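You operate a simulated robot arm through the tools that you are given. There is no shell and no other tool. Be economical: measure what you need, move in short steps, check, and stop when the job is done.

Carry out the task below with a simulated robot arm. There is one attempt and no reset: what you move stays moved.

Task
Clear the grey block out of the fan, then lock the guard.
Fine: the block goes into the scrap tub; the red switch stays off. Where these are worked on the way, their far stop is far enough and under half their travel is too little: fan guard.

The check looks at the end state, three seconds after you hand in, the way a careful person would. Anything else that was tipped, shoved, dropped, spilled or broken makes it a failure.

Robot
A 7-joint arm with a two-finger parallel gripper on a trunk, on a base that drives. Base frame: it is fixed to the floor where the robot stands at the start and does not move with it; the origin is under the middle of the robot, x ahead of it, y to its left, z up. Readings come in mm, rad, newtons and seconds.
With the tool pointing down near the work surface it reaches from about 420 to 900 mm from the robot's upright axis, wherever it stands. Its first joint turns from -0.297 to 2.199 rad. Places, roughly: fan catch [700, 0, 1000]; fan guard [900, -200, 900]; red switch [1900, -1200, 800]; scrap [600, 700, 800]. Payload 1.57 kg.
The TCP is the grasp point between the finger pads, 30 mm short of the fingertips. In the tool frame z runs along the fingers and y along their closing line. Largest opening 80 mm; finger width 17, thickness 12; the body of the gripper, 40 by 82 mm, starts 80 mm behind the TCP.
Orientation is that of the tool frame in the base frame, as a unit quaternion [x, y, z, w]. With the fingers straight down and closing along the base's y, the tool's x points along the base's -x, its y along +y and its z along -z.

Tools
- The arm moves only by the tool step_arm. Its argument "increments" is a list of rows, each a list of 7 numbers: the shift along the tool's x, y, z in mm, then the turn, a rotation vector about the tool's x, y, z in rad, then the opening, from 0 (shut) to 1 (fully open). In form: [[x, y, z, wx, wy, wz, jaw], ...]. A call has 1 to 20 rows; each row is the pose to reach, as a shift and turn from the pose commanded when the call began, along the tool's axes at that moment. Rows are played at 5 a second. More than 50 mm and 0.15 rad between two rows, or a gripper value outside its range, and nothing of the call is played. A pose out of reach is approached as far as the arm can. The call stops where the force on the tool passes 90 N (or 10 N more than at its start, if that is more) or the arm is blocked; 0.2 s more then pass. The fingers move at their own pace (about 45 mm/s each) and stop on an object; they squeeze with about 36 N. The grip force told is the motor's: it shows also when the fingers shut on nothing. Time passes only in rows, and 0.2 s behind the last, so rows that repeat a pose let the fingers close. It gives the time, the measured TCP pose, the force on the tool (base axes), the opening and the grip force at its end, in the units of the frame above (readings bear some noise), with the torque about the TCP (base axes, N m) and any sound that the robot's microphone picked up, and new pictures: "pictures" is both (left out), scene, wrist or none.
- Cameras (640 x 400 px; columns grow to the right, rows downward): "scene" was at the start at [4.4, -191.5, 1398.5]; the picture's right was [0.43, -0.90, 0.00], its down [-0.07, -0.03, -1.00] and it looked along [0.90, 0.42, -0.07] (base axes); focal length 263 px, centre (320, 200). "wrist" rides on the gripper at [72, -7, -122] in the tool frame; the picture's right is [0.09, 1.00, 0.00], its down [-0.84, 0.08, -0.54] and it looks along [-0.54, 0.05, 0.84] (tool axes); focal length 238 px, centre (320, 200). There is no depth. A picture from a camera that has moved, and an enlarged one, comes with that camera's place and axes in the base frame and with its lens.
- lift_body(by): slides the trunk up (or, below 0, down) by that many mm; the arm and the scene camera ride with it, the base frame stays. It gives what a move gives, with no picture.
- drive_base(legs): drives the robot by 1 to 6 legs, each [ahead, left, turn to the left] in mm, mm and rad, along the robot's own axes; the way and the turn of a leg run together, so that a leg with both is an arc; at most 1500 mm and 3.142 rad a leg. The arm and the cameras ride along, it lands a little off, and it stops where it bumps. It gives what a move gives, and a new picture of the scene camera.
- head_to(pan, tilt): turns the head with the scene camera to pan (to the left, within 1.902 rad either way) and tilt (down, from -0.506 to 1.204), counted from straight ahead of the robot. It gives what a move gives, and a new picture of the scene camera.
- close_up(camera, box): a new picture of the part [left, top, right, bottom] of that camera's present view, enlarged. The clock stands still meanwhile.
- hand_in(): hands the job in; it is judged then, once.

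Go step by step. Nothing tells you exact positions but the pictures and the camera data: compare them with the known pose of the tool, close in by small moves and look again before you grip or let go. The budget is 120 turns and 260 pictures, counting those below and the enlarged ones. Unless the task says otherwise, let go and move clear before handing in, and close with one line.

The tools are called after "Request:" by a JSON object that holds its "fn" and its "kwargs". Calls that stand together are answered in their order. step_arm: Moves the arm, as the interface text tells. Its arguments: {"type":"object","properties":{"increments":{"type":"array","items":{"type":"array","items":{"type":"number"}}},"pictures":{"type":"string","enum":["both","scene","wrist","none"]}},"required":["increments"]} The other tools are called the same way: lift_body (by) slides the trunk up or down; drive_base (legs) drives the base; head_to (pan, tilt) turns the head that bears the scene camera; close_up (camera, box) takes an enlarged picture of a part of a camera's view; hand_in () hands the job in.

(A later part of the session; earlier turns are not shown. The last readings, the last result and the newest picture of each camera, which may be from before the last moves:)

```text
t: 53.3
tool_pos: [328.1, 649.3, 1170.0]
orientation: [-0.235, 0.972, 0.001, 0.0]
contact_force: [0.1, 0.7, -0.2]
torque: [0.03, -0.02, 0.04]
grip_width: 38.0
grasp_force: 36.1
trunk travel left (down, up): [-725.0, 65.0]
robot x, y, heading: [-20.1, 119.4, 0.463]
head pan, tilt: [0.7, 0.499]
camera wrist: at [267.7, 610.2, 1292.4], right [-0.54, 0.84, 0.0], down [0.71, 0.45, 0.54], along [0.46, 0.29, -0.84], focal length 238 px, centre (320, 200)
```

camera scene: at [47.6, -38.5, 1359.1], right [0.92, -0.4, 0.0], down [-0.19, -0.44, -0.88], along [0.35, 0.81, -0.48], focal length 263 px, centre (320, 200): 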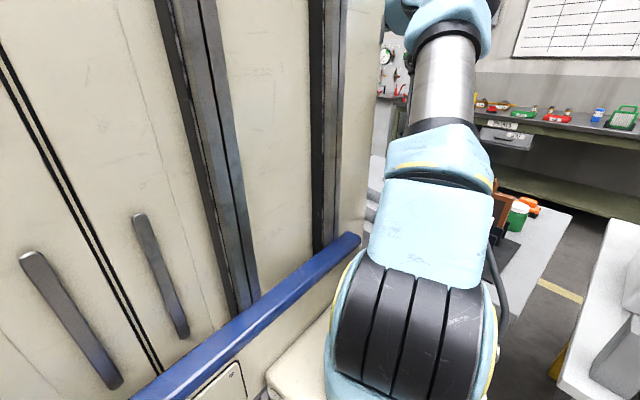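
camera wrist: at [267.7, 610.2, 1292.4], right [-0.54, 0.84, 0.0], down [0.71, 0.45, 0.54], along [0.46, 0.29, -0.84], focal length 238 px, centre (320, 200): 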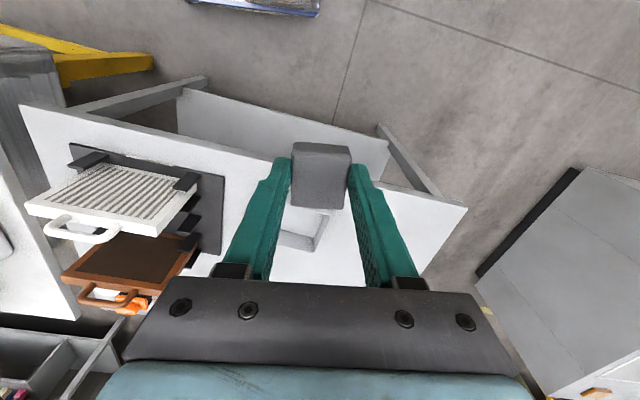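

Request:
{"fn": "step_arm", "kwargs": {"increments": [[-40, -7, 0, 0, 0, 0, 0.2], [-80, -14, 0, 0, 0, 0, 0.2], [-120, -21, 10, 0, 0, 0, 0.2], [-160, -28, 30, 0, 0, 0, 0.2], [-200, -35, 55, 0, 0, 0, 0.2], [-240, -42, 80, 0, 0, 0, 0.2], [-275, -48, 110, 0, 0, 0, 0.2], [-286, -50, 150, 0, 0, 0, 0.2], [-286, -50, 150, 0, 0, 0, 0.2]], "pictures": "wrist"}}

```text
t: 55.3
tool_pos: [591.7, 695.9, 1032.7]
orientation: [-0.235, 0.972, 0.002, 0.001]
contact_force: [0.0, -0.5, 0.1]
torque: [0.04, 0.02, 0.02]
grip_width: 38.2
grasp_force: 35.9
out of reach, approached as far as the arm can: row 5, 6, 7, 8, 9
trunk travel left (down, up): [-725.0, 65.0]
robot x, y, heading: [-22.5, 120.5, 0.461]
head pan, tilt: [0.7, 0.499]
camera wrist: at [531.3, 657.0, 1154.4], right [-0.54, 0.84, 0.0], down [0.71, 0.45, 0.55], along [0.46, 0.3, -0.84], focal length 238 px, centre (320, 200)
```

wrist: 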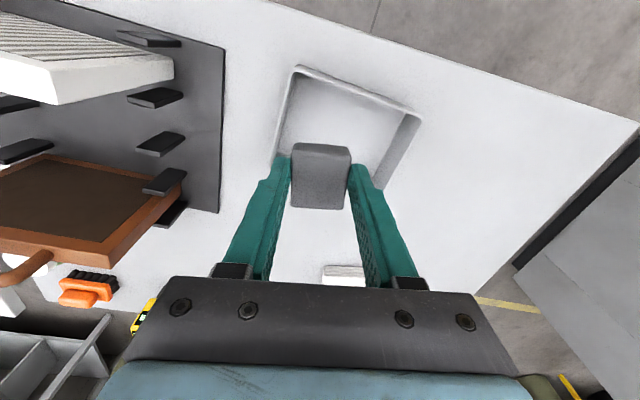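

Almost above the tub but at the reach limit; I'll nudge the base 25 ahead and 25 left to centre over it.

Request:
{"fn": "drive_base", "kwargs": {"legs": [[25, 25, 0]]}}

Request:
{"fn": "step_arm", "kwargs": {"increments": [[0, 0, 30, 0, 0, 0, 0.2], [0, 0, 60, 0, 0, 0, 0.2], [0, 0, 90, 0, 0, 0, 0.2]], "pictures": "wrist"}}

```text
t: 56.2
tool_pos: [606.1, 729.2, 1032.5]
orientation: [-0.235, 0.972, 0.002, 0.0]
contact_force: [0.1, 0.2, 0.4]
torque: [0.0, 0.01, -0.02]
grip_width: 37.9
grasp_force: 36.5
trunk travel left (down, up): [-725.0, 65.0]
robot x, y, heading: [-10.9, 153.2, 0.462]
head pan, tilt: [0.7, 0.499]
camera scene: at [58.9, -4.7, 1359.1], right [0.92, -0.4, 0.0], down [-0.19, -0.44, -0.88], along [0.35, 0.81, -0.48], focal length 263 px, centre (320, 200)
```

scene: 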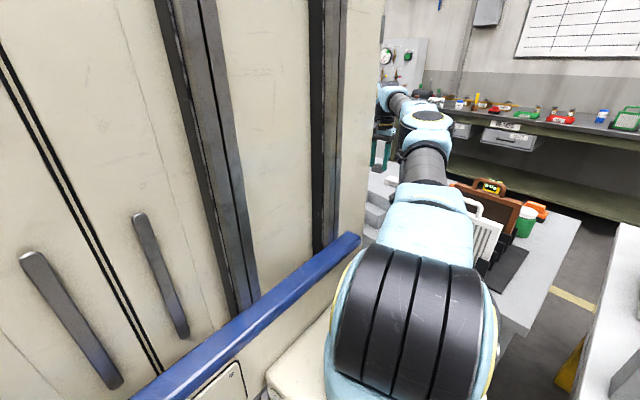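

```text
t: 57.0
tool_pos: [606.1, 729.5, 940.6]
orientation: [-0.235, 0.972, 0.003, 0.001]
contact_force: [-0.1, -0.4, 0.9]
torque: [-0.01, -0.05, 0.03]
grip_width: 38.2
grasp_force: 36.3
trunk travel left (down, up): [-725.0, 65.0]
robot x, y, heading: [-16.3, 153.4, 0.46]
head pan, tilt: [0.7, 0.499]
camera wrist: at [544.1, 691.0, 1062.9], right [-0.54, 0.84, 0.0], down [0.71, 0.45, 0.55], along [0.46, 0.29, -0.84], focal length 238 px, centre (320, 200)
```

wrist: 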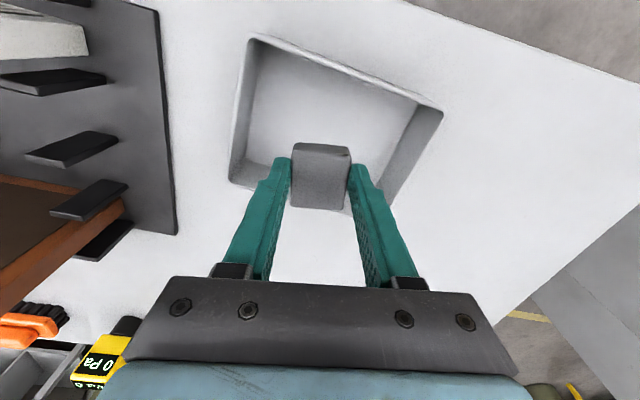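

Centred over the tub. Lowering into it.

Request:
{"fn": "step_arm", "kwargs": {"increments": [[0, 0, 30, 0, 0, 0, 0.2], [0, 0, 55, 0, 0, 0, 0.2], [0, 0, 75, 0, 0, 0, 0.2]], "pictures": "wrist"}}

```text
t: 57.8
tool_pos: [604.7, 731.6, 867.6]
orientation: [-0.235, 0.972, 0.001, 0.002]
contact_force: [0.2, 0.4, 0.5]
torque: [0.03, 0.01, 0.03]
grip_width: 38.3
grasp_force: 36.3
trunk travel left (down, up): [-725.0, 65.0]
robot x, y, heading: [-10.4, 151.2, 0.464]
head pan, tilt: [0.7, 0.499]
camera wrist: at [543.7, 691.6, 988.6], right [-0.54, 0.84, 0.0], down [0.71, 0.45, 0.54], along [0.46, 0.29, -0.84], focal length 238 px, centre (320, 200)
```

wrist: 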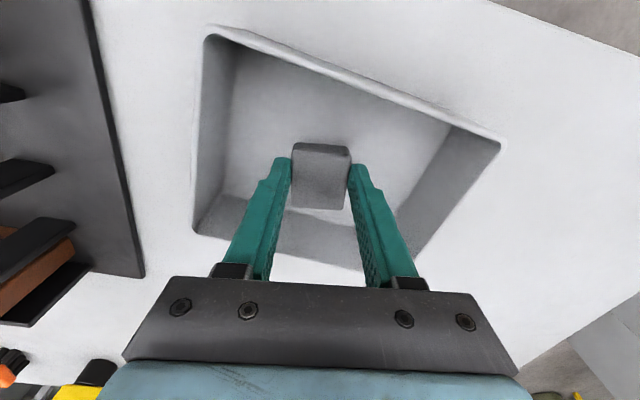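

Block is inside the tub. I'll lower gently until near the floor.

Request:
{"fn": "step_arm", "kwargs": {"increments": [[0, 0, 8, 0, 0, 0, 0.2], [0, 0, 16, 0, 0, 0, 0.2], [0, 0, 22, 0, 0, 0, 0.2]], "pictures": "wrist"}}

```text
t: 58.6
tool_pos: [605.3, 730.8, 844.8]
orientation: [-0.234, 0.972, 0.003, 0.001]
contact_force: [-1.3, -0.6, 1.5]
torque: [0.01, 0.0, -0.03]
grip_width: 38.2
grasp_force: 35.8
trunk travel left (down, up): [-725.0, 65.0]
robot x, y, heading: [-12.2, 157.7, 0.463]
head pan, tilt: [0.7, 0.499]
camera wrist: at [543.4, 691.7, 967.0], right [-0.54, 0.84, 0.0], down [0.71, 0.45, 0.54], along [0.46, 0.29, -0.84], focal length 238 px, centre (320, 200)
```

wrist: 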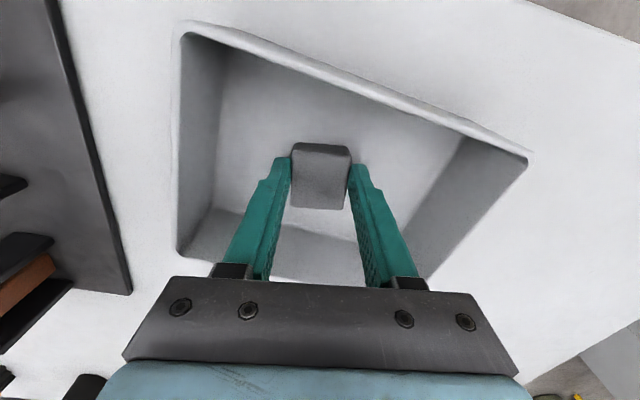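

Request:
{"fn": "step_arm", "kwargs": {"increments": [[0, 0, 5, 0, 0, 0, 0.2], [0, 0, 10, 0, 0, 0, 0.2], [0, 0, 10, 0, 0, 0, 0.4], [0, 0, 10, 0, 0, 0, 0.7], [0, 0, 10, 0, 0, 0, 0.7], [0, 0, -20, 0, 0, 0, 0.7], [0, 0, -60, 0, 0, 0, 0.7], [0, 0, -100, 0, 0, 0, 0.7]], "pictures": "wrist"}}

```text
t: 60.4
tool_pos: [605.8, 729.6, 944.4]
orientation: [-0.234, 0.972, 0.003, 0.0]
contact_force: [0.3, 0.1, 0.0]
torque: [-0.03, 0.02, -0.01]
grip_width: 55.8
grasp_force: 0.1
trunk travel left (down, up): [-725.0, 65.0]
robot x, y, heading: [-11.0, 153.9, 0.463]
head pan, tilt: [0.7, 0.499]
camera wrist: at [543.6, 691.0, 1066.7], right [-0.54, 0.84, 0.0], down [0.71, 0.45, 0.54], along [0.46, 0.29, -0.84], focal length 238 px, centre (320, 200)
```

wrist: 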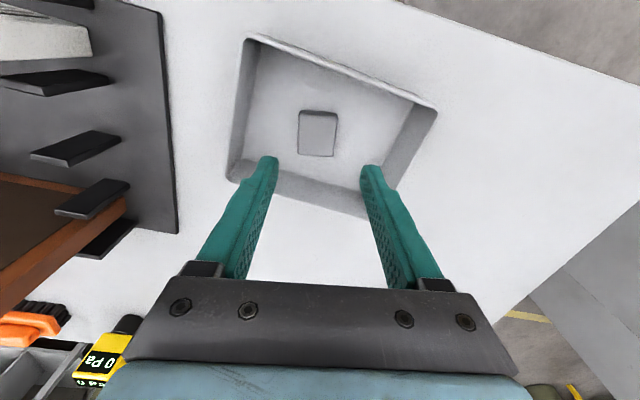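

The block lies flat in the tub. I'll raise and tuck the arm, then drive back to the fan.

Request:
{"fn": "step_arm", "kwargs": {"increments": [[0, 0, -50, 0, 0, 0, 0.7], [0, 0, -100, 0, 0, 0, 0.7], [0, 0, -150, 0, 0, 0, 0.7], [40, 7, -175, 0, 0, 0, 0.7], [80, 14, -200, 0, 0, 0, 0.7], [120, 21, -225, 0, 0, 0, 0.7], [160, 28, -240, 0, 0, 0, 0.7], [200, 35, -250, 0, 0, 0, 0.7], [240, 42, -260, 0, 0, 0, 0.7]], "pictures": "none"}}

Request:
{"fn": "drive_base", "kwargs": {"legs": [[-25, -25, 0], [0, 0, -0.462]]}}

```text
t: 62.4
tool_pos: [370.9, 658.9, 1202.6]
orientation: [-0.234, 0.972, 0.002, 0.001]
contact_force: [0.6, -0.2, -0.6]
torque: [-0.02, 0.02, 0.03]
grip_width: 56.0
grasp_force: 0.0
out of reach, approached as far as the arm can: row 3
trunk travel left (down, up): [-725.0, 65.0]
robot x, y, heading: [-6.5, 152.7, 0.463]
head pan, tilt: [0.7, 0.499]
```

```text
t: 64.6
tool_pos: [546.3, 397.2, 1203.6]
orientation: [-0.003, 1.0, 0.001, 0.001]
contact_force: [-0.5, -0.4, 0.6]
torque: [0.0, 0.01, -0.01]
grip_width: 56.0
grasp_force: 0.1
trunk travel left (down, up): [-725.0, 65.0]
robot x, y, heading: [-20.9, 118.9, -0.006]
head pan, tilt: [0.7, 0.499]
camera scene: at [-31.0, -51.7, 1359.1], right [0.64, -0.77, 0.0], down [-0.37, -0.31, -0.88], along [0.68, 0.56, -0.48], focal length 263 px, centre (320, 200)
```

scene: 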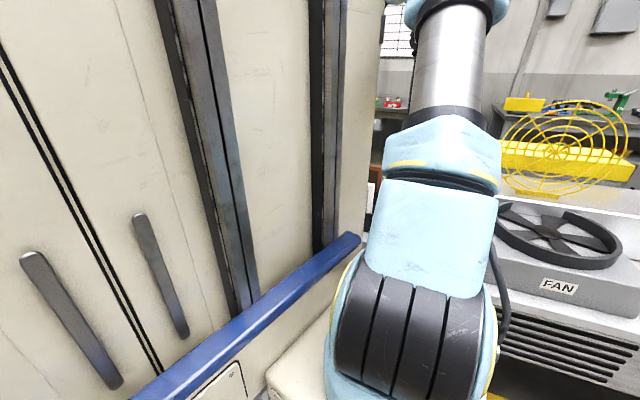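

Request:
{"fn": "drive_base", "kwargs": {"legs": [[0, -119, 0.006], [132, 0, 0]]}}

Request:
{"fn": "head_to", "kwargs": {"pan": 0.0, "tilt": 0.4}}

```text
t: 66.7
tool_pos: [679.4, 280.5, 1203.0]
orientation: [-0.004, 1.0, 0.001, 0.002]
contact_force: [-0.5, 0.2, -0.4]
torque: [-0.01, 0.01, -0.01]
grip_width: 56.0
grasp_force: 0.0
trunk travel left (down, up): [-725.0, 65.0]
robot x, y, heading: [111.5, -1.8, 0.002]
head pan, tilt: [0.7, 0.499]
camera scene: at [102.5, -171.8, 1359.1], right [0.64, -0.77, 0.0], down [-0.37, -0.31, -0.88], along [0.67, 0.56, -0.48], focal length 263 px, centre (320, 200)
```

scene: 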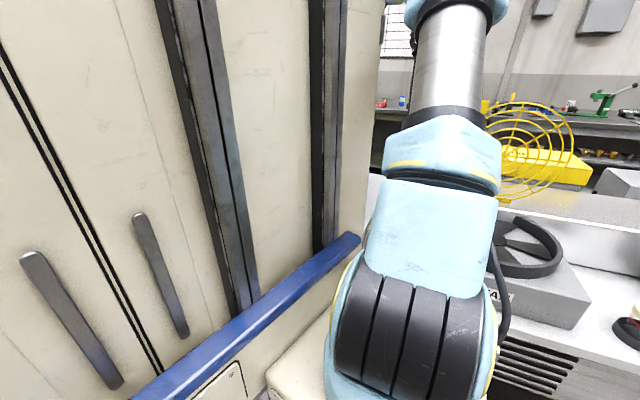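

```text
t: 67.8
tool_pos: [678.5, 280.6, 1203.8]
orientation: [-0.005, 1.0, 0.001, 0.001]
contact_force: [0.5, -0.1, -0.7]
torque: [0.01, -0.02, -0.04]
grip_width: 55.8
grasp_force: 0.0
trunk travel left (down, up): [-725.0, 65.0]
robot x, y, heading: [109.8, -1.1, -0.002]
head pan, tilt: [0.0, 0.4]
camera scene: at [125.5, -230.4, 1368.2], right [0.0, -1.0, 0.0], down [-0.39, 0.0, -0.92], along [0.92, 0.0, -0.39], focal length 263 px, centre (320, 200)
```

scene: 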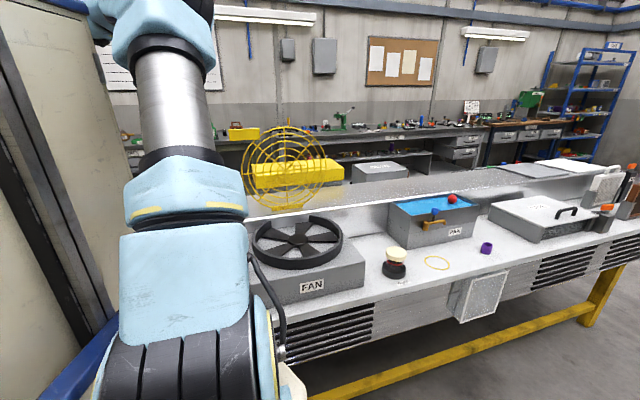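

The guard is still open. I'll swing the arm back to the pre-approach spot near the guard with the same yaw as before.

Request:
{"fn": "step_arm", "kwargs": {"increments": [[-12, -45, -8, 0, 0, 0.124, 0.5], [-24, -90, -16, 0, 0, 0.248, 0.5], [-36, -136, -24, 0, 0, 0.372, 0.5], [-49, -181, -32, 0, 0, 0.496, 0.5], [-61, -226, -40, 0, 0, 0.62, 0.4], [-73, -272, -48, 0, 0, 0.744, 0.4], [-85, -317, -56, 0, 0, 0.868, 0.4], [-98, -362, -64, 0, 0, 0.992, 0.35], [-110, -408, -72, 0, 0, 1.116, 0.35], [-122, -453, -77, 0, 0, 1.24, 0.35], [-122, -453, -77, 0, 0, 1.24, 0.35]], "pictures": "both"}}

Request:
{"fn": "close_up", "kwargs": {"camera": "scene", "box": [220, 110, 380, 230]}}

```text
t: 70.2
tool_pos: [803.9, -171.9, 1279.6]
orientation: [0.577, 0.816, 0.003, 0.0]
contact_force: [-0.2, -0.2, 0.4]
torque: [0.01, -0.01, 0.02]
grip_width: 27.8
grasp_force: 0.2
trunk travel left (down, up): [-725.0, 65.0]
robot x, y, heading: [111.8, -3.0, -0.004]
head pan, tilt: [0.0, 0.4]
camera scene: at [125.5, -230.6, 1368.2], right [0.0, -1.0, 0.0], down [-0.39, 0.0, -0.92], along [0.92, 0.0, -0.39], focal length 263 px, centre (320, 200)
camera wrist: at [773.5, -106.2, 1402.8], right [0.91, 0.42, 0.0], down [0.35, -0.77, 0.54], along [0.23, -0.49, -0.84], focal length 238 px, centre (320, 200)
```

scene: 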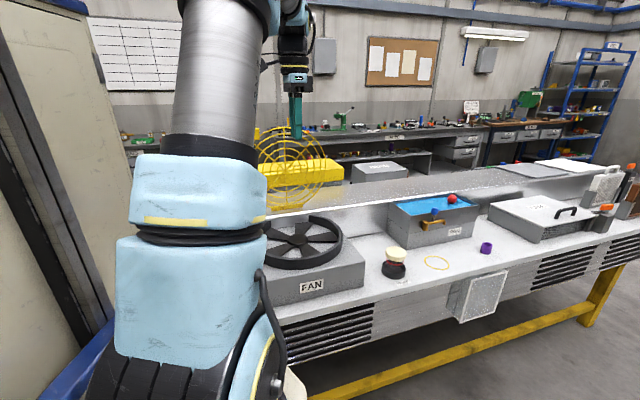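
wrist: 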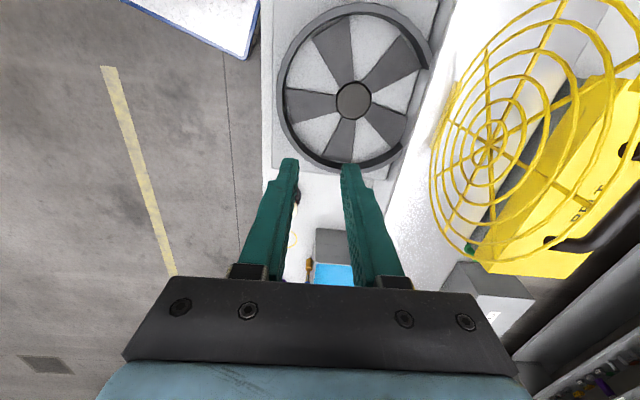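

```text
3.33 times, centred on (300, 170) of scene
camera zoom: at [125.5, -230.6, 1368.2], right [0.0, -1.0, 0.0], down [-0.39, 0.0, -0.92], along [0.92, 0.0, -0.39], focal length 877 px, centre (387, 300)
```

zoom: 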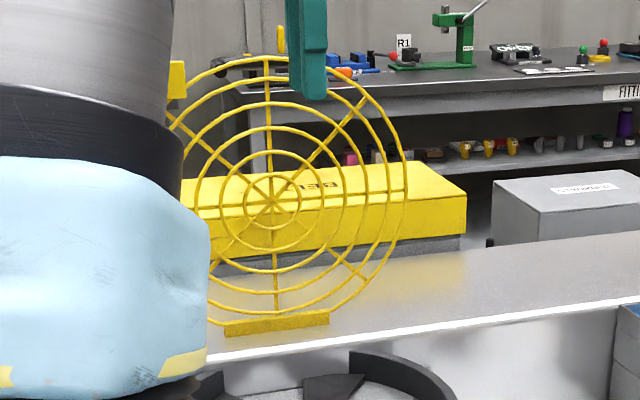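

Request:
{"fn": "step_arm", "kwargs": {"increments": [[0, 40, -15, -0.07, 0, 0, 0.35], [0, 80, -30, -0.14, 0, 0, 0.35], [0, 120, -45, -0.21, 0, 0, 0.35], [0, 160, -45, -0.28, 0, 0, 0.35], [0, 200, -45, -0.35, 0, 0, 0.35], [0, 237, -35, -0.42, 0, 0, 0.35], [0, 237, -15, -0.42, 0, 0, 0.35]], "pictures": "both"}}

Request:
{"fn": "close_up", "kwargs": {"camera": "wrist", "box": [180, 60, 420, 290]}}

```text
t: 71.8
tool_pos: [1027.8, -92.8, 1292.8]
orientation: [0.565, 0.798, 0.172, 0.12]
contact_force: [0.6, -1.7, -0.9]
torque: [0.01, -0.01, -0.01]
grip_width: 28.0
grasp_force: 0.1
trunk travel left (down, up): [-725.0, 65.0]
robot x, y, heading: [110.8, 0.0, -0.0]
head pan, tilt: [0.0, 0.4]
camera scene: at [126.1, -230.6, 1368.1], right [0.0, -1.0, 0.0], down [-0.39, 0.0, -0.92], along [0.92, 0.0, -0.39], focal length 263 px, centre (320, 200)
camera wrist: at [951.3, -43.2, 1401.9], right [0.83, 0.39, 0.41], down [0.14, -0.84, 0.52], along [0.55, -0.38, -0.75], focal length 238 px, centre (320, 200)
```

scene: 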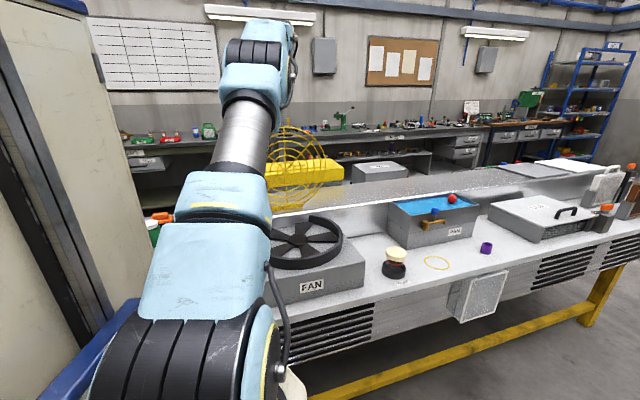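
wrist: 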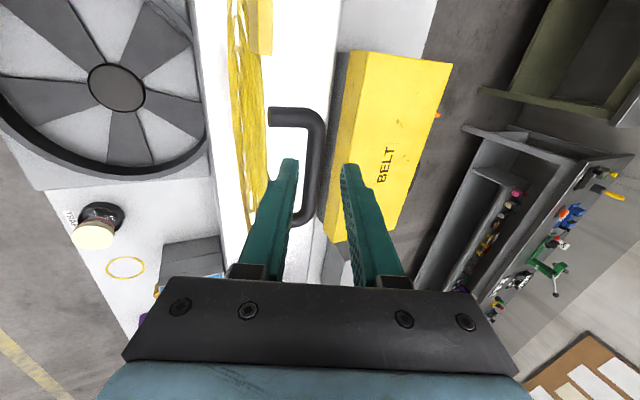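

```text
1.74 times, centred on (300, 175) of wrist
camera zoom: at [951.3, -43.2, 1401.9], right [0.83, 0.39, 0.41], down [0.14, -0.84, 0.52], along [0.55, -0.38, -0.75], focal length 414 px, centre (355, 244)
```

zoom: 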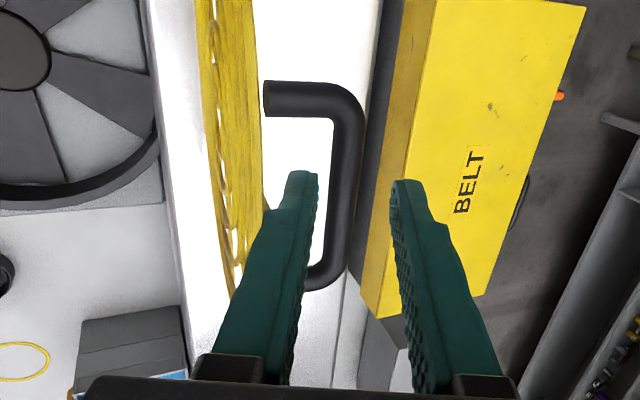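

The view matches my exit pose. Sliding back in over the bar and gripping.

Request:
{"fn": "step_arm", "kwargs": {"increments": [[0, 0, 20, 0, 0, 0, 0.35], [0, 0, 40, 0, 0, 0, 0.35], [0, 0, 55, 0, 0, 0, 0.35], [0, 0, 66, 0, 0, 0, 0.35]], "pictures": "wrist"}}

Request:
{"fn": "close_up", "kwargs": {"camera": "wrist", "box": [180, 60, 420, 290]}}

```text
t: 72.8
tool_pos: [1053.0, -83.1, 1234.1]
orientation: [0.565, 0.798, 0.172, 0.12]
contact_force: [-0.4, 0.2, 0.8]
torque: [0.0, -0.02, 0.01]
grip_width: 28.2
grasp_force: 0.1
trunk travel left (down, up): [-725.0, 65.0]
robot x, y, heading: [111.8, 1.4, -0.004]
head pan, tilt: [0.0, 0.4]
camera wrist: at [975.8, -34.2, 1342.8], right [0.83, 0.39, 0.41], down [0.14, -0.84, 0.52], along [0.55, -0.38, -0.75], focal length 238 px, centre (320, 200)
```

wrist: 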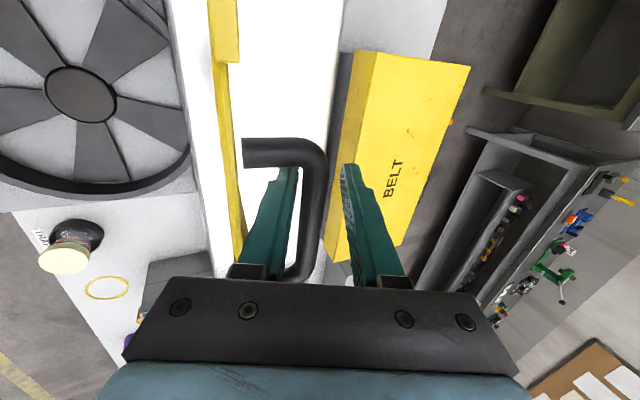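

```text
1.74 times, centred on (300, 175) of wrist
camera zoom: at [975.8, -34.2, 1342.8], right [0.83, 0.39, 0.41], down [0.14, -0.84, 0.52], along [0.55, -0.38, -0.75], focal length 414 px, centre (355, 244)
```

zoom: 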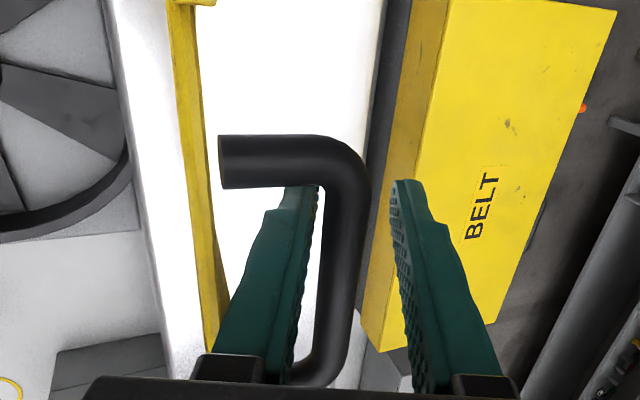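

Request:
{"fn": "step_arm", "kwargs": {"increments": [[0, -3, 5, 0, 0, 0, 0.35], [0, -3, 5, 0, 0, 0, 0.15], [0, -3, 5, 0, 0, 0, 0], [0, -3, 5, 0, 0, 0, 0], [0, -3, 5, 0, 0, 0, 0]], "pictures": "wrist"}}

```text
t: 74.0
tool_pos: [1052.4, -84.5, 1228.4]
orientation: [0.565, 0.798, 0.172, 0.119]
contact_force: [-0.7, 0.7, -1.9]
torque: [0.13, 0.0, -0.57]
grip_width: 14.2
grasp_force: 30.1
trunk travel left (down, up): [-725.0, 65.0]
robot x, y, heading: [117.9, 1.3, 0.0]
head pan, tilt: [0.0, 0.4]
camera wrist: at [975.5, -34.4, 1337.1], right [0.83, 0.39, 0.41], down [0.14, -0.84, 0.52], along [0.55, -0.38, -0.75], focal length 238 px, centre (320, 200)
```

wrist: 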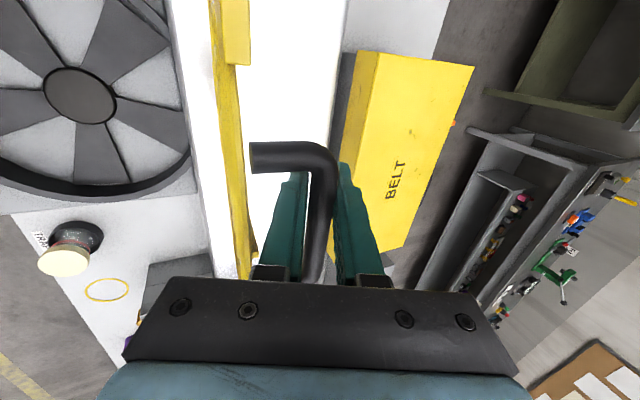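

Gripped. Reversing the arc while bringing the tool upright.

Request:
{"fn": "step_arm", "kwargs": {"increments": [[0, -14.4, -13.3, 0.04, 0, 0, 0], [0, -30.6, -23.2, 0.09, 0, 0, 0], [0, -47.5, -31.9, 0.15, 0, 0, 0], [0, -65, -39.3, 0.21, 0, 0, 0], [0, -80.7, -44.8, 0.27, 0, 0, 0]], "pictures": "wrist"}}

```text
t: 75.2
tool_pos: [967.3, -114.1, 1236.7]
orientation: [0.575, 0.814, 0.063, 0.043]
contact_force: [2.9, 1.9, -19.9]
torque: [0.2, 0.04, -0.5]
grip_width: 14.0
grasp_force: 30.7
trunk travel left (down, up): [-725.0, 65.0]
robot x, y, heading: [109.4, 1.2, -0.007]
head pan, tilt: [0.0, 0.4]
camera wrist: at [918.8, -54.5, 1356.3], right [0.9, 0.41, 0.15], down [0.27, -0.79, 0.55], along [0.35, -0.45, -0.82], focal length 238 px, centre (320, 200)
```

wrist: 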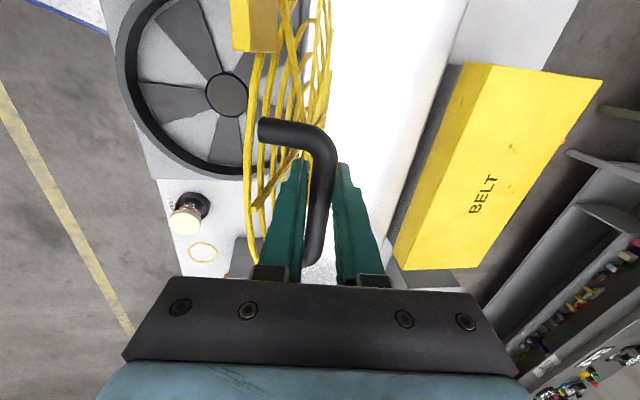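

Request:
{"fn": "step_arm", "kwargs": {"increments": [[0, -17.2, 3.9, 0.06, 0, 0, 0], [0, -29, 4.4, 0.11, 0, 0, 0], [0, -40.8, 5.5, 0.15, 0, 0, 0], [0, -52.5, 7.2, 0.15, 0, 0, 0], [0, -64.4, 9.2, 0.15, 0, 0, 0], [0, -76, 12, 0.15, 0, 0, 0], [0, -87.6, 14.9, 0.15, 0, 0, 0], [0, -99, 18.7, 0.15, 0, 0, 0], [0, -110.1, 22.8, 0.15, 0, 0, 0], [0, -121, 27.4, 0.15, 0, 0, 0], [0, -132, 32.4, 0.15, 0, 0, 0]], "pictures": "wrist"}}

```text
t: 77.6
tool_pos: [848.8, -154.9, 1182.8]
orientation: [0.577, 0.817, 0.002, -0.001]
contact_force: [0.5, 20.7, -11.3]
torque: [0.17, 0.04, -0.52]
grip_width: 14.1
grasp_force: 30.2
trunk travel left (down, up): [-725.0, 65.0]
robot x, y, heading: [107.9, -0.3, -0.004]
head pan, tilt: [0.0, 0.4]
camera wrist: at [817.4, -88.8, 1305.2], right [0.91, 0.42, 0.0], down [0.35, -0.77, 0.54], along [0.23, -0.49, -0.84], focal length 238 px, centre (320, 200)
```

wrist: 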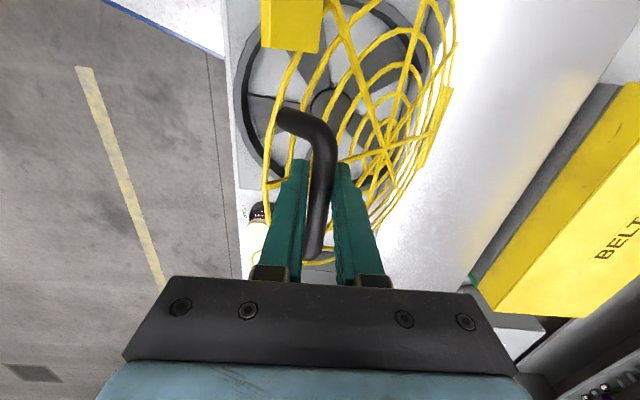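

Request:
{"fn": "step_arm", "kwargs": {"increments": [[0, -18.9, 14.5, 0, 0, 0, 0], [0, -36.5, 30.7, 0, 0, 0, 0], [0, -52.7, 48.3, 0, 0, 0, 0], [0, -67.2, 67.2, 0, 0, 0, 0], [0, -80, 87.3, 0, 0, 0, 0], [0, -91.1, 108.5, 0, 0, 0, 0], [0, -100.2, 130.6, 0, 0, 0, 0], [0, -107.4, 153.4, 0, 0, 0, 0], [0, -112.5, 174, 0, 0, 0, 0]], "pictures": "both"}}

Request:
{"fn": "close_up", "kwargs": {"camera": "scene", "box": [230, 160, 390, 280]}}

```text
t: 79.6
tool_pos: [741.6, -194.1, 1009.9]
orientation: [0.578, 0.816, 0.003, 0.0]
contact_force: [-0.7, 10.6, -2.2]
torque: [0.39, 0.1, -0.51]
grip_width: 14.0
grasp_force: 30.1
trunk travel left (down, up): [-725.0, 65.0]
robot x, y, heading: [111.0, -2.0, -0.002]
head pan, tilt: [0.0, 0.4]
camera scene: at [125.5, -230.1, 1368.4], right [0.0, -1.0, 0.0], down [-0.39, 0.0, -0.92], along [0.92, 0.0, -0.39], focal length 263 px, centre (320, 200)
camera wrist: at [711.0, -127.9, 1132.5], right [0.91, 0.42, 0.0], down [0.35, -0.77, 0.54], along [0.23, -0.49, -0.84], focal length 238 px, centre (320, 200)
```

scene: 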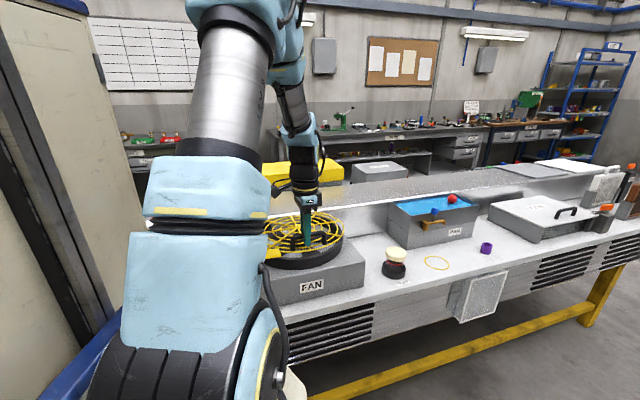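
wrist: 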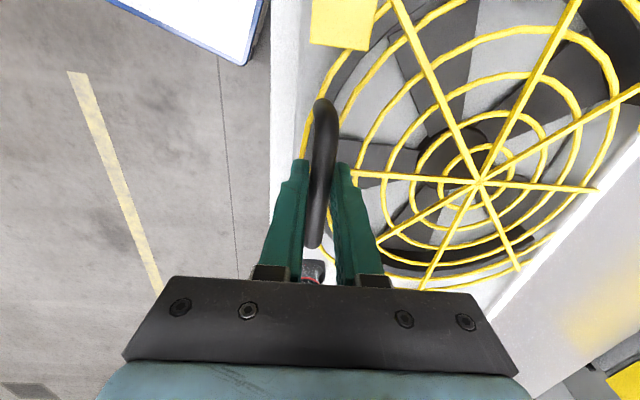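

```text
3.33 times, centred on (310, 220) of scene
camera zoom: at [125.5, -230.1, 1368.4], right [0.0, -1.0, 0.0], down [-0.39, 0.0, -0.92], along [0.92, 0.0, -0.39], focal length 877 px, centre (353, 133)
```

zoom: 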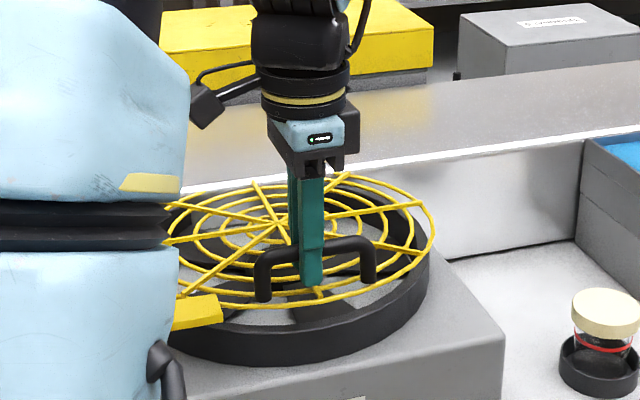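

Almost shut. Lower the last bit gently.

Request:
{"fn": "step_arm", "kwargs": {"increments": [[0, -1, 5, 0, 0, 0, 0], [0, -2, 10, 0, 0, 0, 0], [0, -2.5, 15, 0, 0, 0, 0]], "pictures": "none"}}

Request:
{"fn": "step_arm", "kwargs": {"increments": [[0, -0.3, 3, 0, 0, 0, 0], [0, -0.5, 6, 0, 0, 0, 0]], "pictures": "scene"}}

Request:
{"fn": "close_up", "kwargs": {"camera": "scene", "box": [230, 160, 390, 280]}}

```text
t: 80.4
tool_pos: [737.9, -194.2, 994.6]
orientation: [0.577, 0.816, 0.002, -0.001]
contact_force: [-2.8, 2.9, -0.8]
torque: [0.0, 0.04, -0.56]
grip_width: 14.0
grasp_force: 29.6
trunk travel left (down, up): [-725.0, 65.0]
robot x, y, heading: [112.3, 2.1, -0.002]
head pan, tilt: [0.0, 0.4]
```

```text
t: 81.0
tool_pos: [739.4, -195.2, 988.9]
orientation: [0.577, 0.817, 0.003, -0.001]
contact_force: [-7.7, -1.1, -0.9]
torque: [-0.09, 0.05, -0.52]
grip_width: 14.1
grasp_force: 30.3
trunk travel left (down, up): [-725.0, 65.0]
robot x, y, heading: [114.0, -0.2, -0.001]
head pan, tilt: [0.0, 0.4]
camera scene: at [125.1, -230.7, 1368.2], right [0.0, -1.0, 0.0], down [-0.39, 0.0, -0.92], along [0.92, 0.0, -0.39], focal length 263 px, centre (320, 200)
```

scene: 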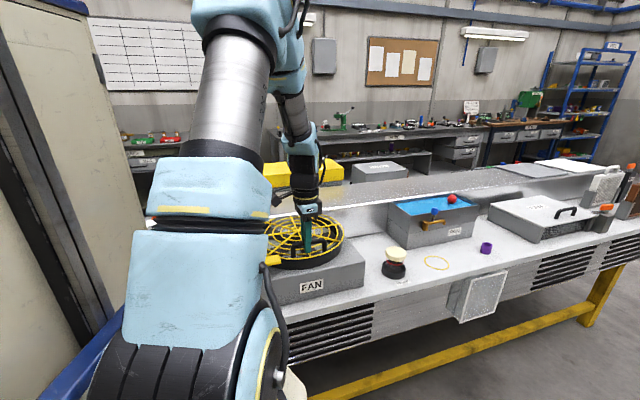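

```text
3.33 times, centred on (310, 220) of scene
camera zoom: at [125.1, -230.7, 1368.2], right [0.0, -1.0, 0.0], down [-0.39, 0.0, -0.92], along [0.92, 0.0, -0.39], focal length 877 px, centre (353, 133)
```

zoom: 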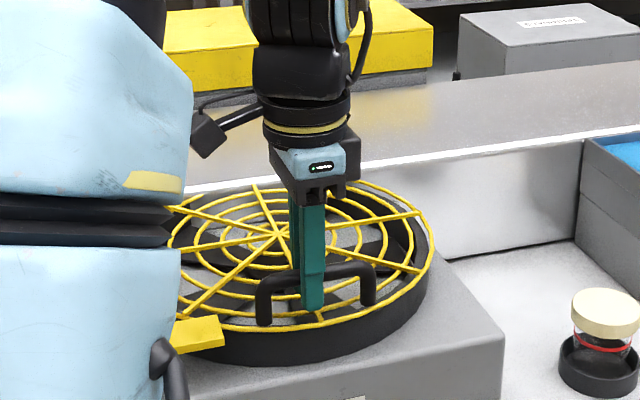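

Request:
{"fn": "step_arm", "kwargs": {"increments": [[0, 0, 2, 0, 0, 0, 0], [0, 0, 4, 0, 0, 0, 0], [0, 0, 6, 0, 0, 0, 0]], "pictures": "wrist"}}

Request:
{"fn": "close_up", "kwargs": {"camera": "scene", "box": [230, 160, 390, 280]}}

```text
t: 81.8
tool_pos: [739.4, -194.1, 983.8]
orientation: [0.578, 0.816, 0.004, 0.001]
contact_force: [-15.7, -7.2, 22.1]
torque: [-0.07, 0.09, -0.51]
grip_width: 14.3
grasp_force: 30.3
trunk travel left (down, up): [-725.0, 65.0]
robot x, y, heading: [115.5, 1.6, -0.003]
head pan, tilt: [0.0, 0.4]
camera wrist: at [707.3, -128.9, 1106.6], right [0.91, 0.42, 0.01], down [0.35, -0.77, 0.54], along [0.23, -0.49, -0.84], focal length 238 px, centre (320, 200)
```

wrist: 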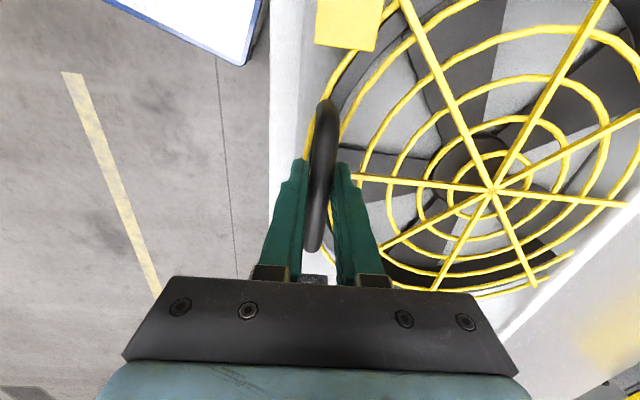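

```text
3.33 times, centred on (310, 220) of scene
camera zoom: at [123.9, -230.7, 1368.4], right [0.0, -1.0, 0.0], down [-0.39, 0.0, -0.92], along [0.92, 0.0, -0.39], focal length 877 px, centre (353, 133)
```

zoom: 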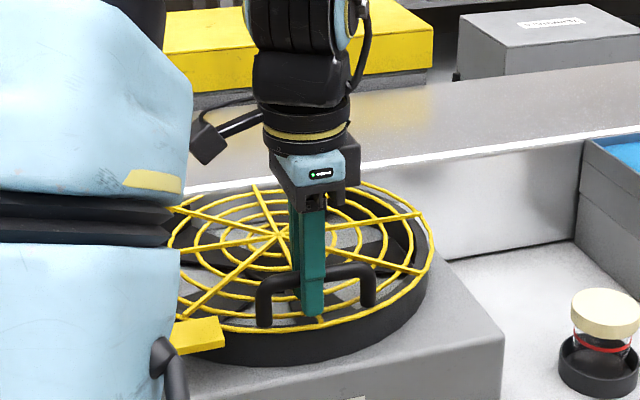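

Shut against its seat. Release, lift, and look at guard and catch.

Request:
{"fn": "step_arm", "kwargs": {"increments": [[0, 0, 2, 0, 0, 0, 0.3], [0, 0, 2, 0, 0, 0, 0.5], [0, 0, 2, 0, 0, 0, 0.5], [0, 0, -40, 0, 0, 0, 0.5], [0, 0, -80, 0, 0, 0, 0.5], [30, 0, -115, 0, 0, 0, 0.5]], "pictures": "both"}}

Request:
{"fn": "close_up", "kwargs": {"camera": "scene", "box": [230, 160, 390, 280]}}

Request:
{"fn": "close_up", "kwargs": {"camera": "wrist", "box": [240, 0, 480, 180]}}

```text
t: 83.2
tool_pos: [729.5, -166.6, 1098.0]
orientation: [0.577, 0.817, 0.003, -0.001]
contact_force: [0.4, -0.1, -0.8]
torque: [0.03, 0.03, -0.01]
grip_width: 40.1
grasp_force: 0.0
trunk travel left (down, up): [-725.0, 65.0]
robot x, y, heading: [112.7, -1.9, -0.002]
head pan, tilt: [0.0, 0.4]
camera scene: at [125.9, -230.9, 1368.1], right [0.0, -1.0, 0.0], down [-0.39, 0.0, -0.92], along [0.92, 0.0, -0.39], focal length 263 px, centre (320, 200)
camera wrist: at [698.5, -101.0, 1220.9], right [0.91, 0.42, 0.0], down [0.35, -0.77, 0.54], along [0.23, -0.49, -0.84], focal length 238 px, centre (320, 200)
```

scene: 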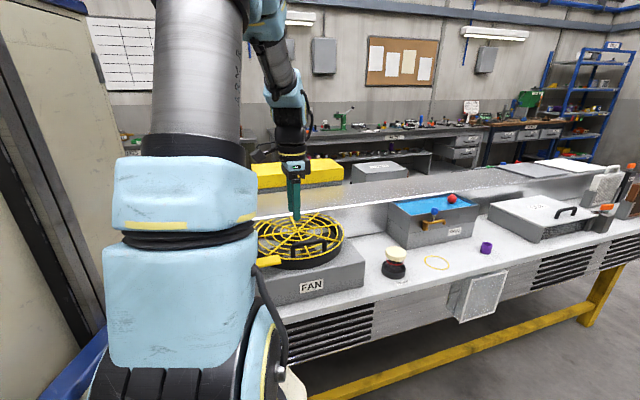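
wrist: 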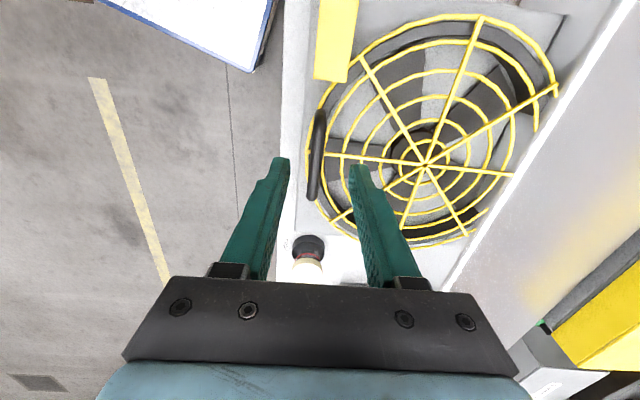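

```text
3.33 times, centred on (310, 220) of scene
camera zoom: at [125.9, -230.9, 1368.1], right [0.0, -1.0, 0.0], down [-0.39, 0.0, -0.92], along [0.92, 0.0, -0.39], focal length 877 px, centre (353, 133)
```

zoom: 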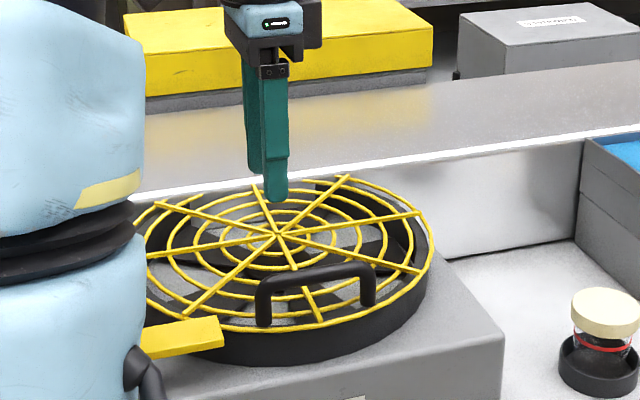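

```text
2.22 times, centred on (360, 90) of wrist
camera zoom: at [698.5, -101.0, 1220.9], right [0.91, 0.42, 0.0], down [0.35, -0.77, 0.54], along [0.23, -0.49, -0.84], focal length 530 px, centre (231, 444)
```

zoom: 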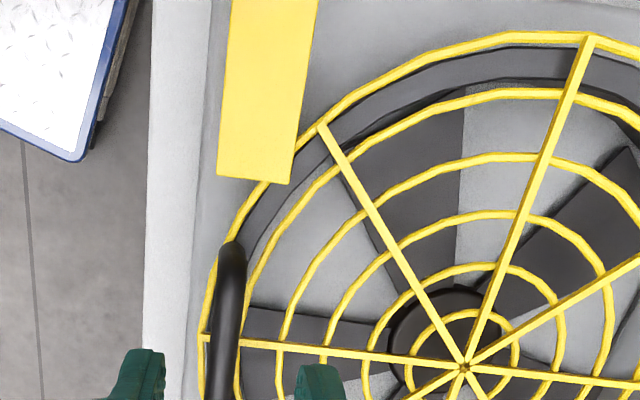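

The guard is closed flat. Now to the catch knob, in the pose where I left it.

Request:
{"fn": "step_arm", "kwargs": {"increments": [[14.4, 0.9, 0, 0, 0, -0.123, 0.5], [28.8, 1.8, 0, 0, 0, -0.245, 0.5], [43, 2.7, 0, 0, 0, -0.368, 0.5], [57.6, 3.6, 0, 0, 0, -0.49, 0.5], [72, 4.5, 0, 0, 0, -0.613, 0.5], [86.5, 5.4, 0, 0, 0, -0.736, 0.5], [101, 6.3, 0, 0, 0, -0.858, 0.5], [115, 7.2, 0, 0, 0, -0.98, 0.5], [130, 8.1, 0, 0, 0, -1.1, 0.5], [144, 9, 5, 0, 0, -1.226, 0.5], [158, 10, 15, 0, 0, -1.35, 0.5], [173, 10.8, 28, 0, 0, -1.471, 0.5], [173, 10.8, 28, 0, 0, -1.471, 0.5]], "pictures": "wrist"}}

Request:
{"fn": "close_up", "kwargs": {"camera": "wrist", "box": [200, 60, 400, 260]}}

```text
t: 86.0
tool_pos: [683.0, 0.8, 1069.8]
orientation: [-0.121, 0.993, 0.002, 0.001]
contact_force: [1.1, 0.0, 0.3]
torque: [-0.01, -0.01, -0.03]
grip_width: 40.1
grasp_force: 0.2
trunk travel left (down, up): [-725.0, 65.0]
robot x, y, heading: [110.7, 2.7, -0.004]
head pan, tilt: [0.0, 0.4]
camera wrist: at [612.8, -23.0, 1192.3], right [-0.33, 0.94, 0.0], down [0.79, 0.27, 0.55], along [0.51, 0.18, -0.84], focal length 238 px, centre (320, 200)
```

wrist: 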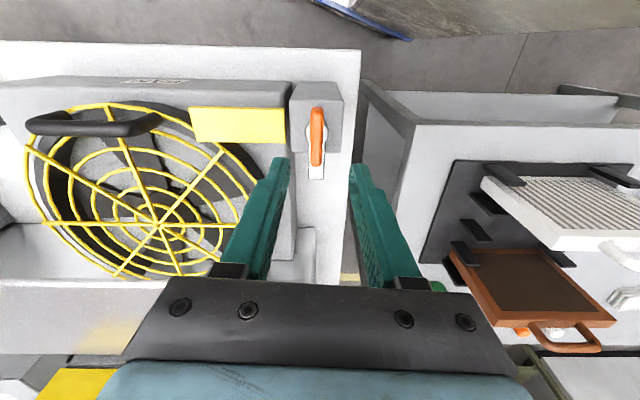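

```text
2.00 times, centred on (300, 160) of wrist
camera zoom: at [612.8, -23.0, 1192.3], right [-0.33, 0.94, 0.0], down [0.79, 0.27, 0.55], along [0.51, 0.18, -0.84], focal length 477 px, centre (360, 280)
```

zoom: 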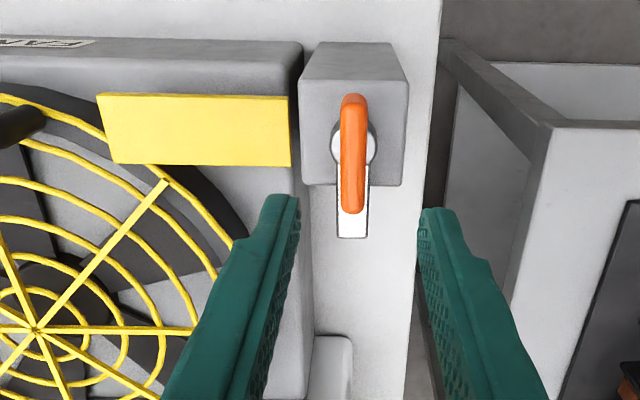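

Request:
{"fn": "step_arm", "kwargs": {"increments": [[2, 0, 30, 0, 0, 0, 0.5], [2, 0, 60, 0, 0, 0, 0.5], [2, 0, 74, 0, 0, 0, 0.5], [2, 0, 74, 0, 0, 0, 0.2], [2, 0, 74, 0, 0, 0, 0], [2, 0, 74, 0, 0, 0, 0], [2, 0, 74, 0, 0, 0, 0]], "pictures": "wrist"}}

```text
t: 87.6
tool_pos: [681.0, -1.6, 995.7]
orientation: [-0.119, 0.993, 0.0, 0.0]
contact_force: [3.6, -28.0, -2.0]
torque: [-0.81, -0.28, -0.08]
grip_width: 12.1
grasp_force: 29.1
trunk travel left (down, up): [-725.0, 65.0]
robot x, y, heading: [112.5, -1.0, -0.004]
head pan, tilt: [0.0, 0.4]
camera wrist: at [611.1, -25.8, 1118.2], right [-0.32, 0.95, 0.0], down [0.79, 0.27, 0.54], along [0.51, 0.18, -0.84], focal length 238 px, centre (320, 200)
```

wrist: 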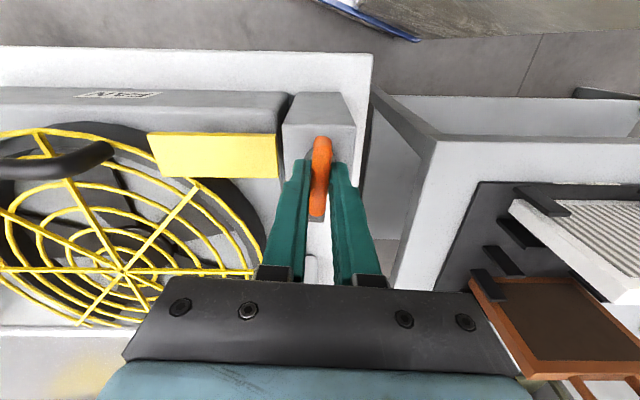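

Gripped; turning the catch back clockwise over the plate.

Request:
{"fn": "step_arm", "kwargs": {"increments": [[0.5, -2, 0, 0, 0, 0.1, 0], [0.5, -2, 0, 0, 0, 0.22, 0], [0.5, -2, 0, 0, 0, 0.34, 0], [0.5, -2, 0, 0, 0, 0.46, 0], [0.5, -2, 0, 0, 0, 0.58, 0], [0.5, -2, 0, 0, 0, 0.7, 0], [0.5, -2, 0, 0, 0, 0.82, 0], [0.5, -2, 0, 0, 0, 0.94, 0], [0.5, -2, 0, 0, 0, 1.06, 0], [0.5, -2, 0, 0, 0, 1.18, 0], [0.5, -2, 0, 0, 0, 1.3, 0], [0.5, -2, 0, 0, 0, 1.4, 0]], "pictures": "wrist"}}

```text
t: 90.2
tool_pos: [682.3, 0.4, 995.7]
orientation: [0.549, 0.836, 0.003, 0.0]
contact_force: [14.1, 13.2, -12.4]
torque: [-0.14, 0.11, 0.03]
grip_width: 11.9
grasp_force: 29.4
trunk travel left (down, up): [-725.0, 65.0]
robot x, y, heading: [111.6, 4.7, -0.006]
head pan, tilt: [0.0, 0.4]
camera wrist: at [645.7, 63.4, 1118.8], right [0.88, 0.48, 0.01], down [0.4, -0.74, 0.54], along [0.26, -0.47, -0.84], focal length 238 px, centre (320, 200)
```

wrist: 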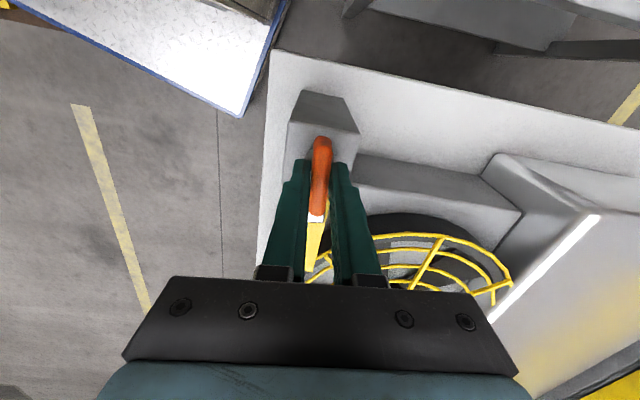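

Request:
{"fn": "step_arm", "kwargs": {"increments": [[0, 0, 0, 0, 0, 0.05, 0], [0, 0, 0, 0, 0, 0.1, 0], [0, 0, 0, 0, 0, 0.1, 0]], "pictures": "none"}}

Request:
{"fn": "step_arm", "kwargs": {"increments": [[0, 0, 0, 0, 0, 0, 0.3], [0, 0, 0, 0, 0, 0, 0.5], [0, 0, 0, 0, 0, 0, 0.5], [0, 0, -40, 0, 0, 0, 0.5], [0, 0, -80, 0, 0, 0, 0.5]], "pictures": "wrist"}}

Request:
{"fn": "close_up", "kwargs": {"camera": "wrist", "box": [250, 70, 420, 260]}}

```text
t: 91.0
tool_pos: [683.0, -0.0, 996.1]
orientation: [0.589, 0.808, 0.003, 0.0]
contact_force: [19.6, 23.9, -11.6]
torque: [0.48, 0.19, 0.11]
grip_width: 11.9
grasp_force: 28.9
trunk travel left (down, up): [-725.0, 65.0]
robot x, y, heading: [108.3, -0.7, -0.007]
head pan, tilt: [0.0, 0.4]
```

```text
t: 92.2
tool_pos: [680.4, -2.2, 1076.5]
orientation: [0.589, 0.808, 0.002, 0.0]
contact_force: [0.3, 0.9, -0.6]
torque: [0.01, -0.02, -0.01]
grip_width: 40.0
grasp_force: 0.0
trunk travel left (down, up): [-725.0, 65.0]
robot x, y, heading: [109.7, 1.3, -0.005]
head pan, tilt: [0.0, 0.4]
camera wrist: at [651.1, 64.2, 1198.5], right [0.92, 0.39, 0.0], down [0.33, -0.78, 0.54], along [0.21, -0.49, -0.84], focal length 238 px, centre (320, 200)
```

wrist: 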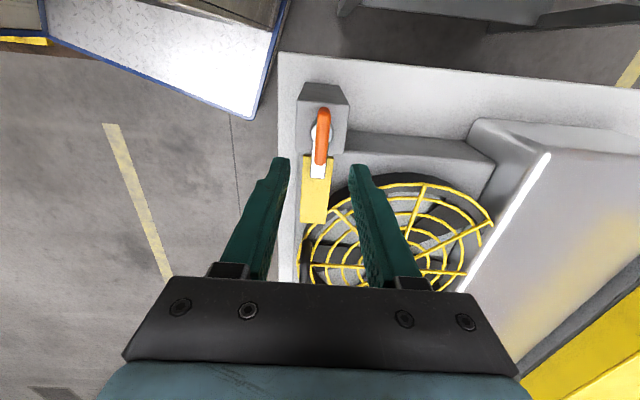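

```text
2.11 times, centred on (335, 165) of wrist
camera zoom: at [651.1, 64.2, 1198.5], right [0.92, 0.39, 0.0], down [0.33, -0.78, 0.54], along [0.21, -0.49, -0.84], focal length 502 px, centre (288, 274)
```

zoom: 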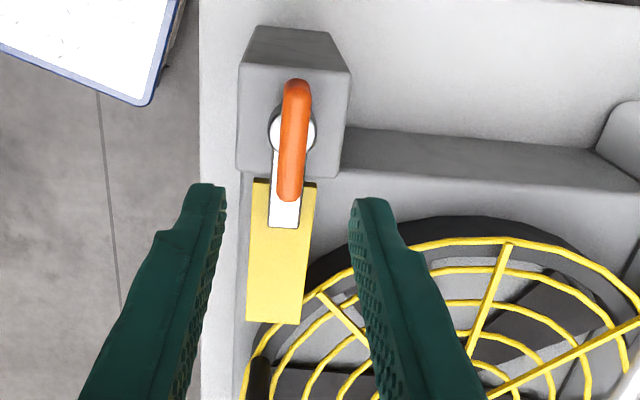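

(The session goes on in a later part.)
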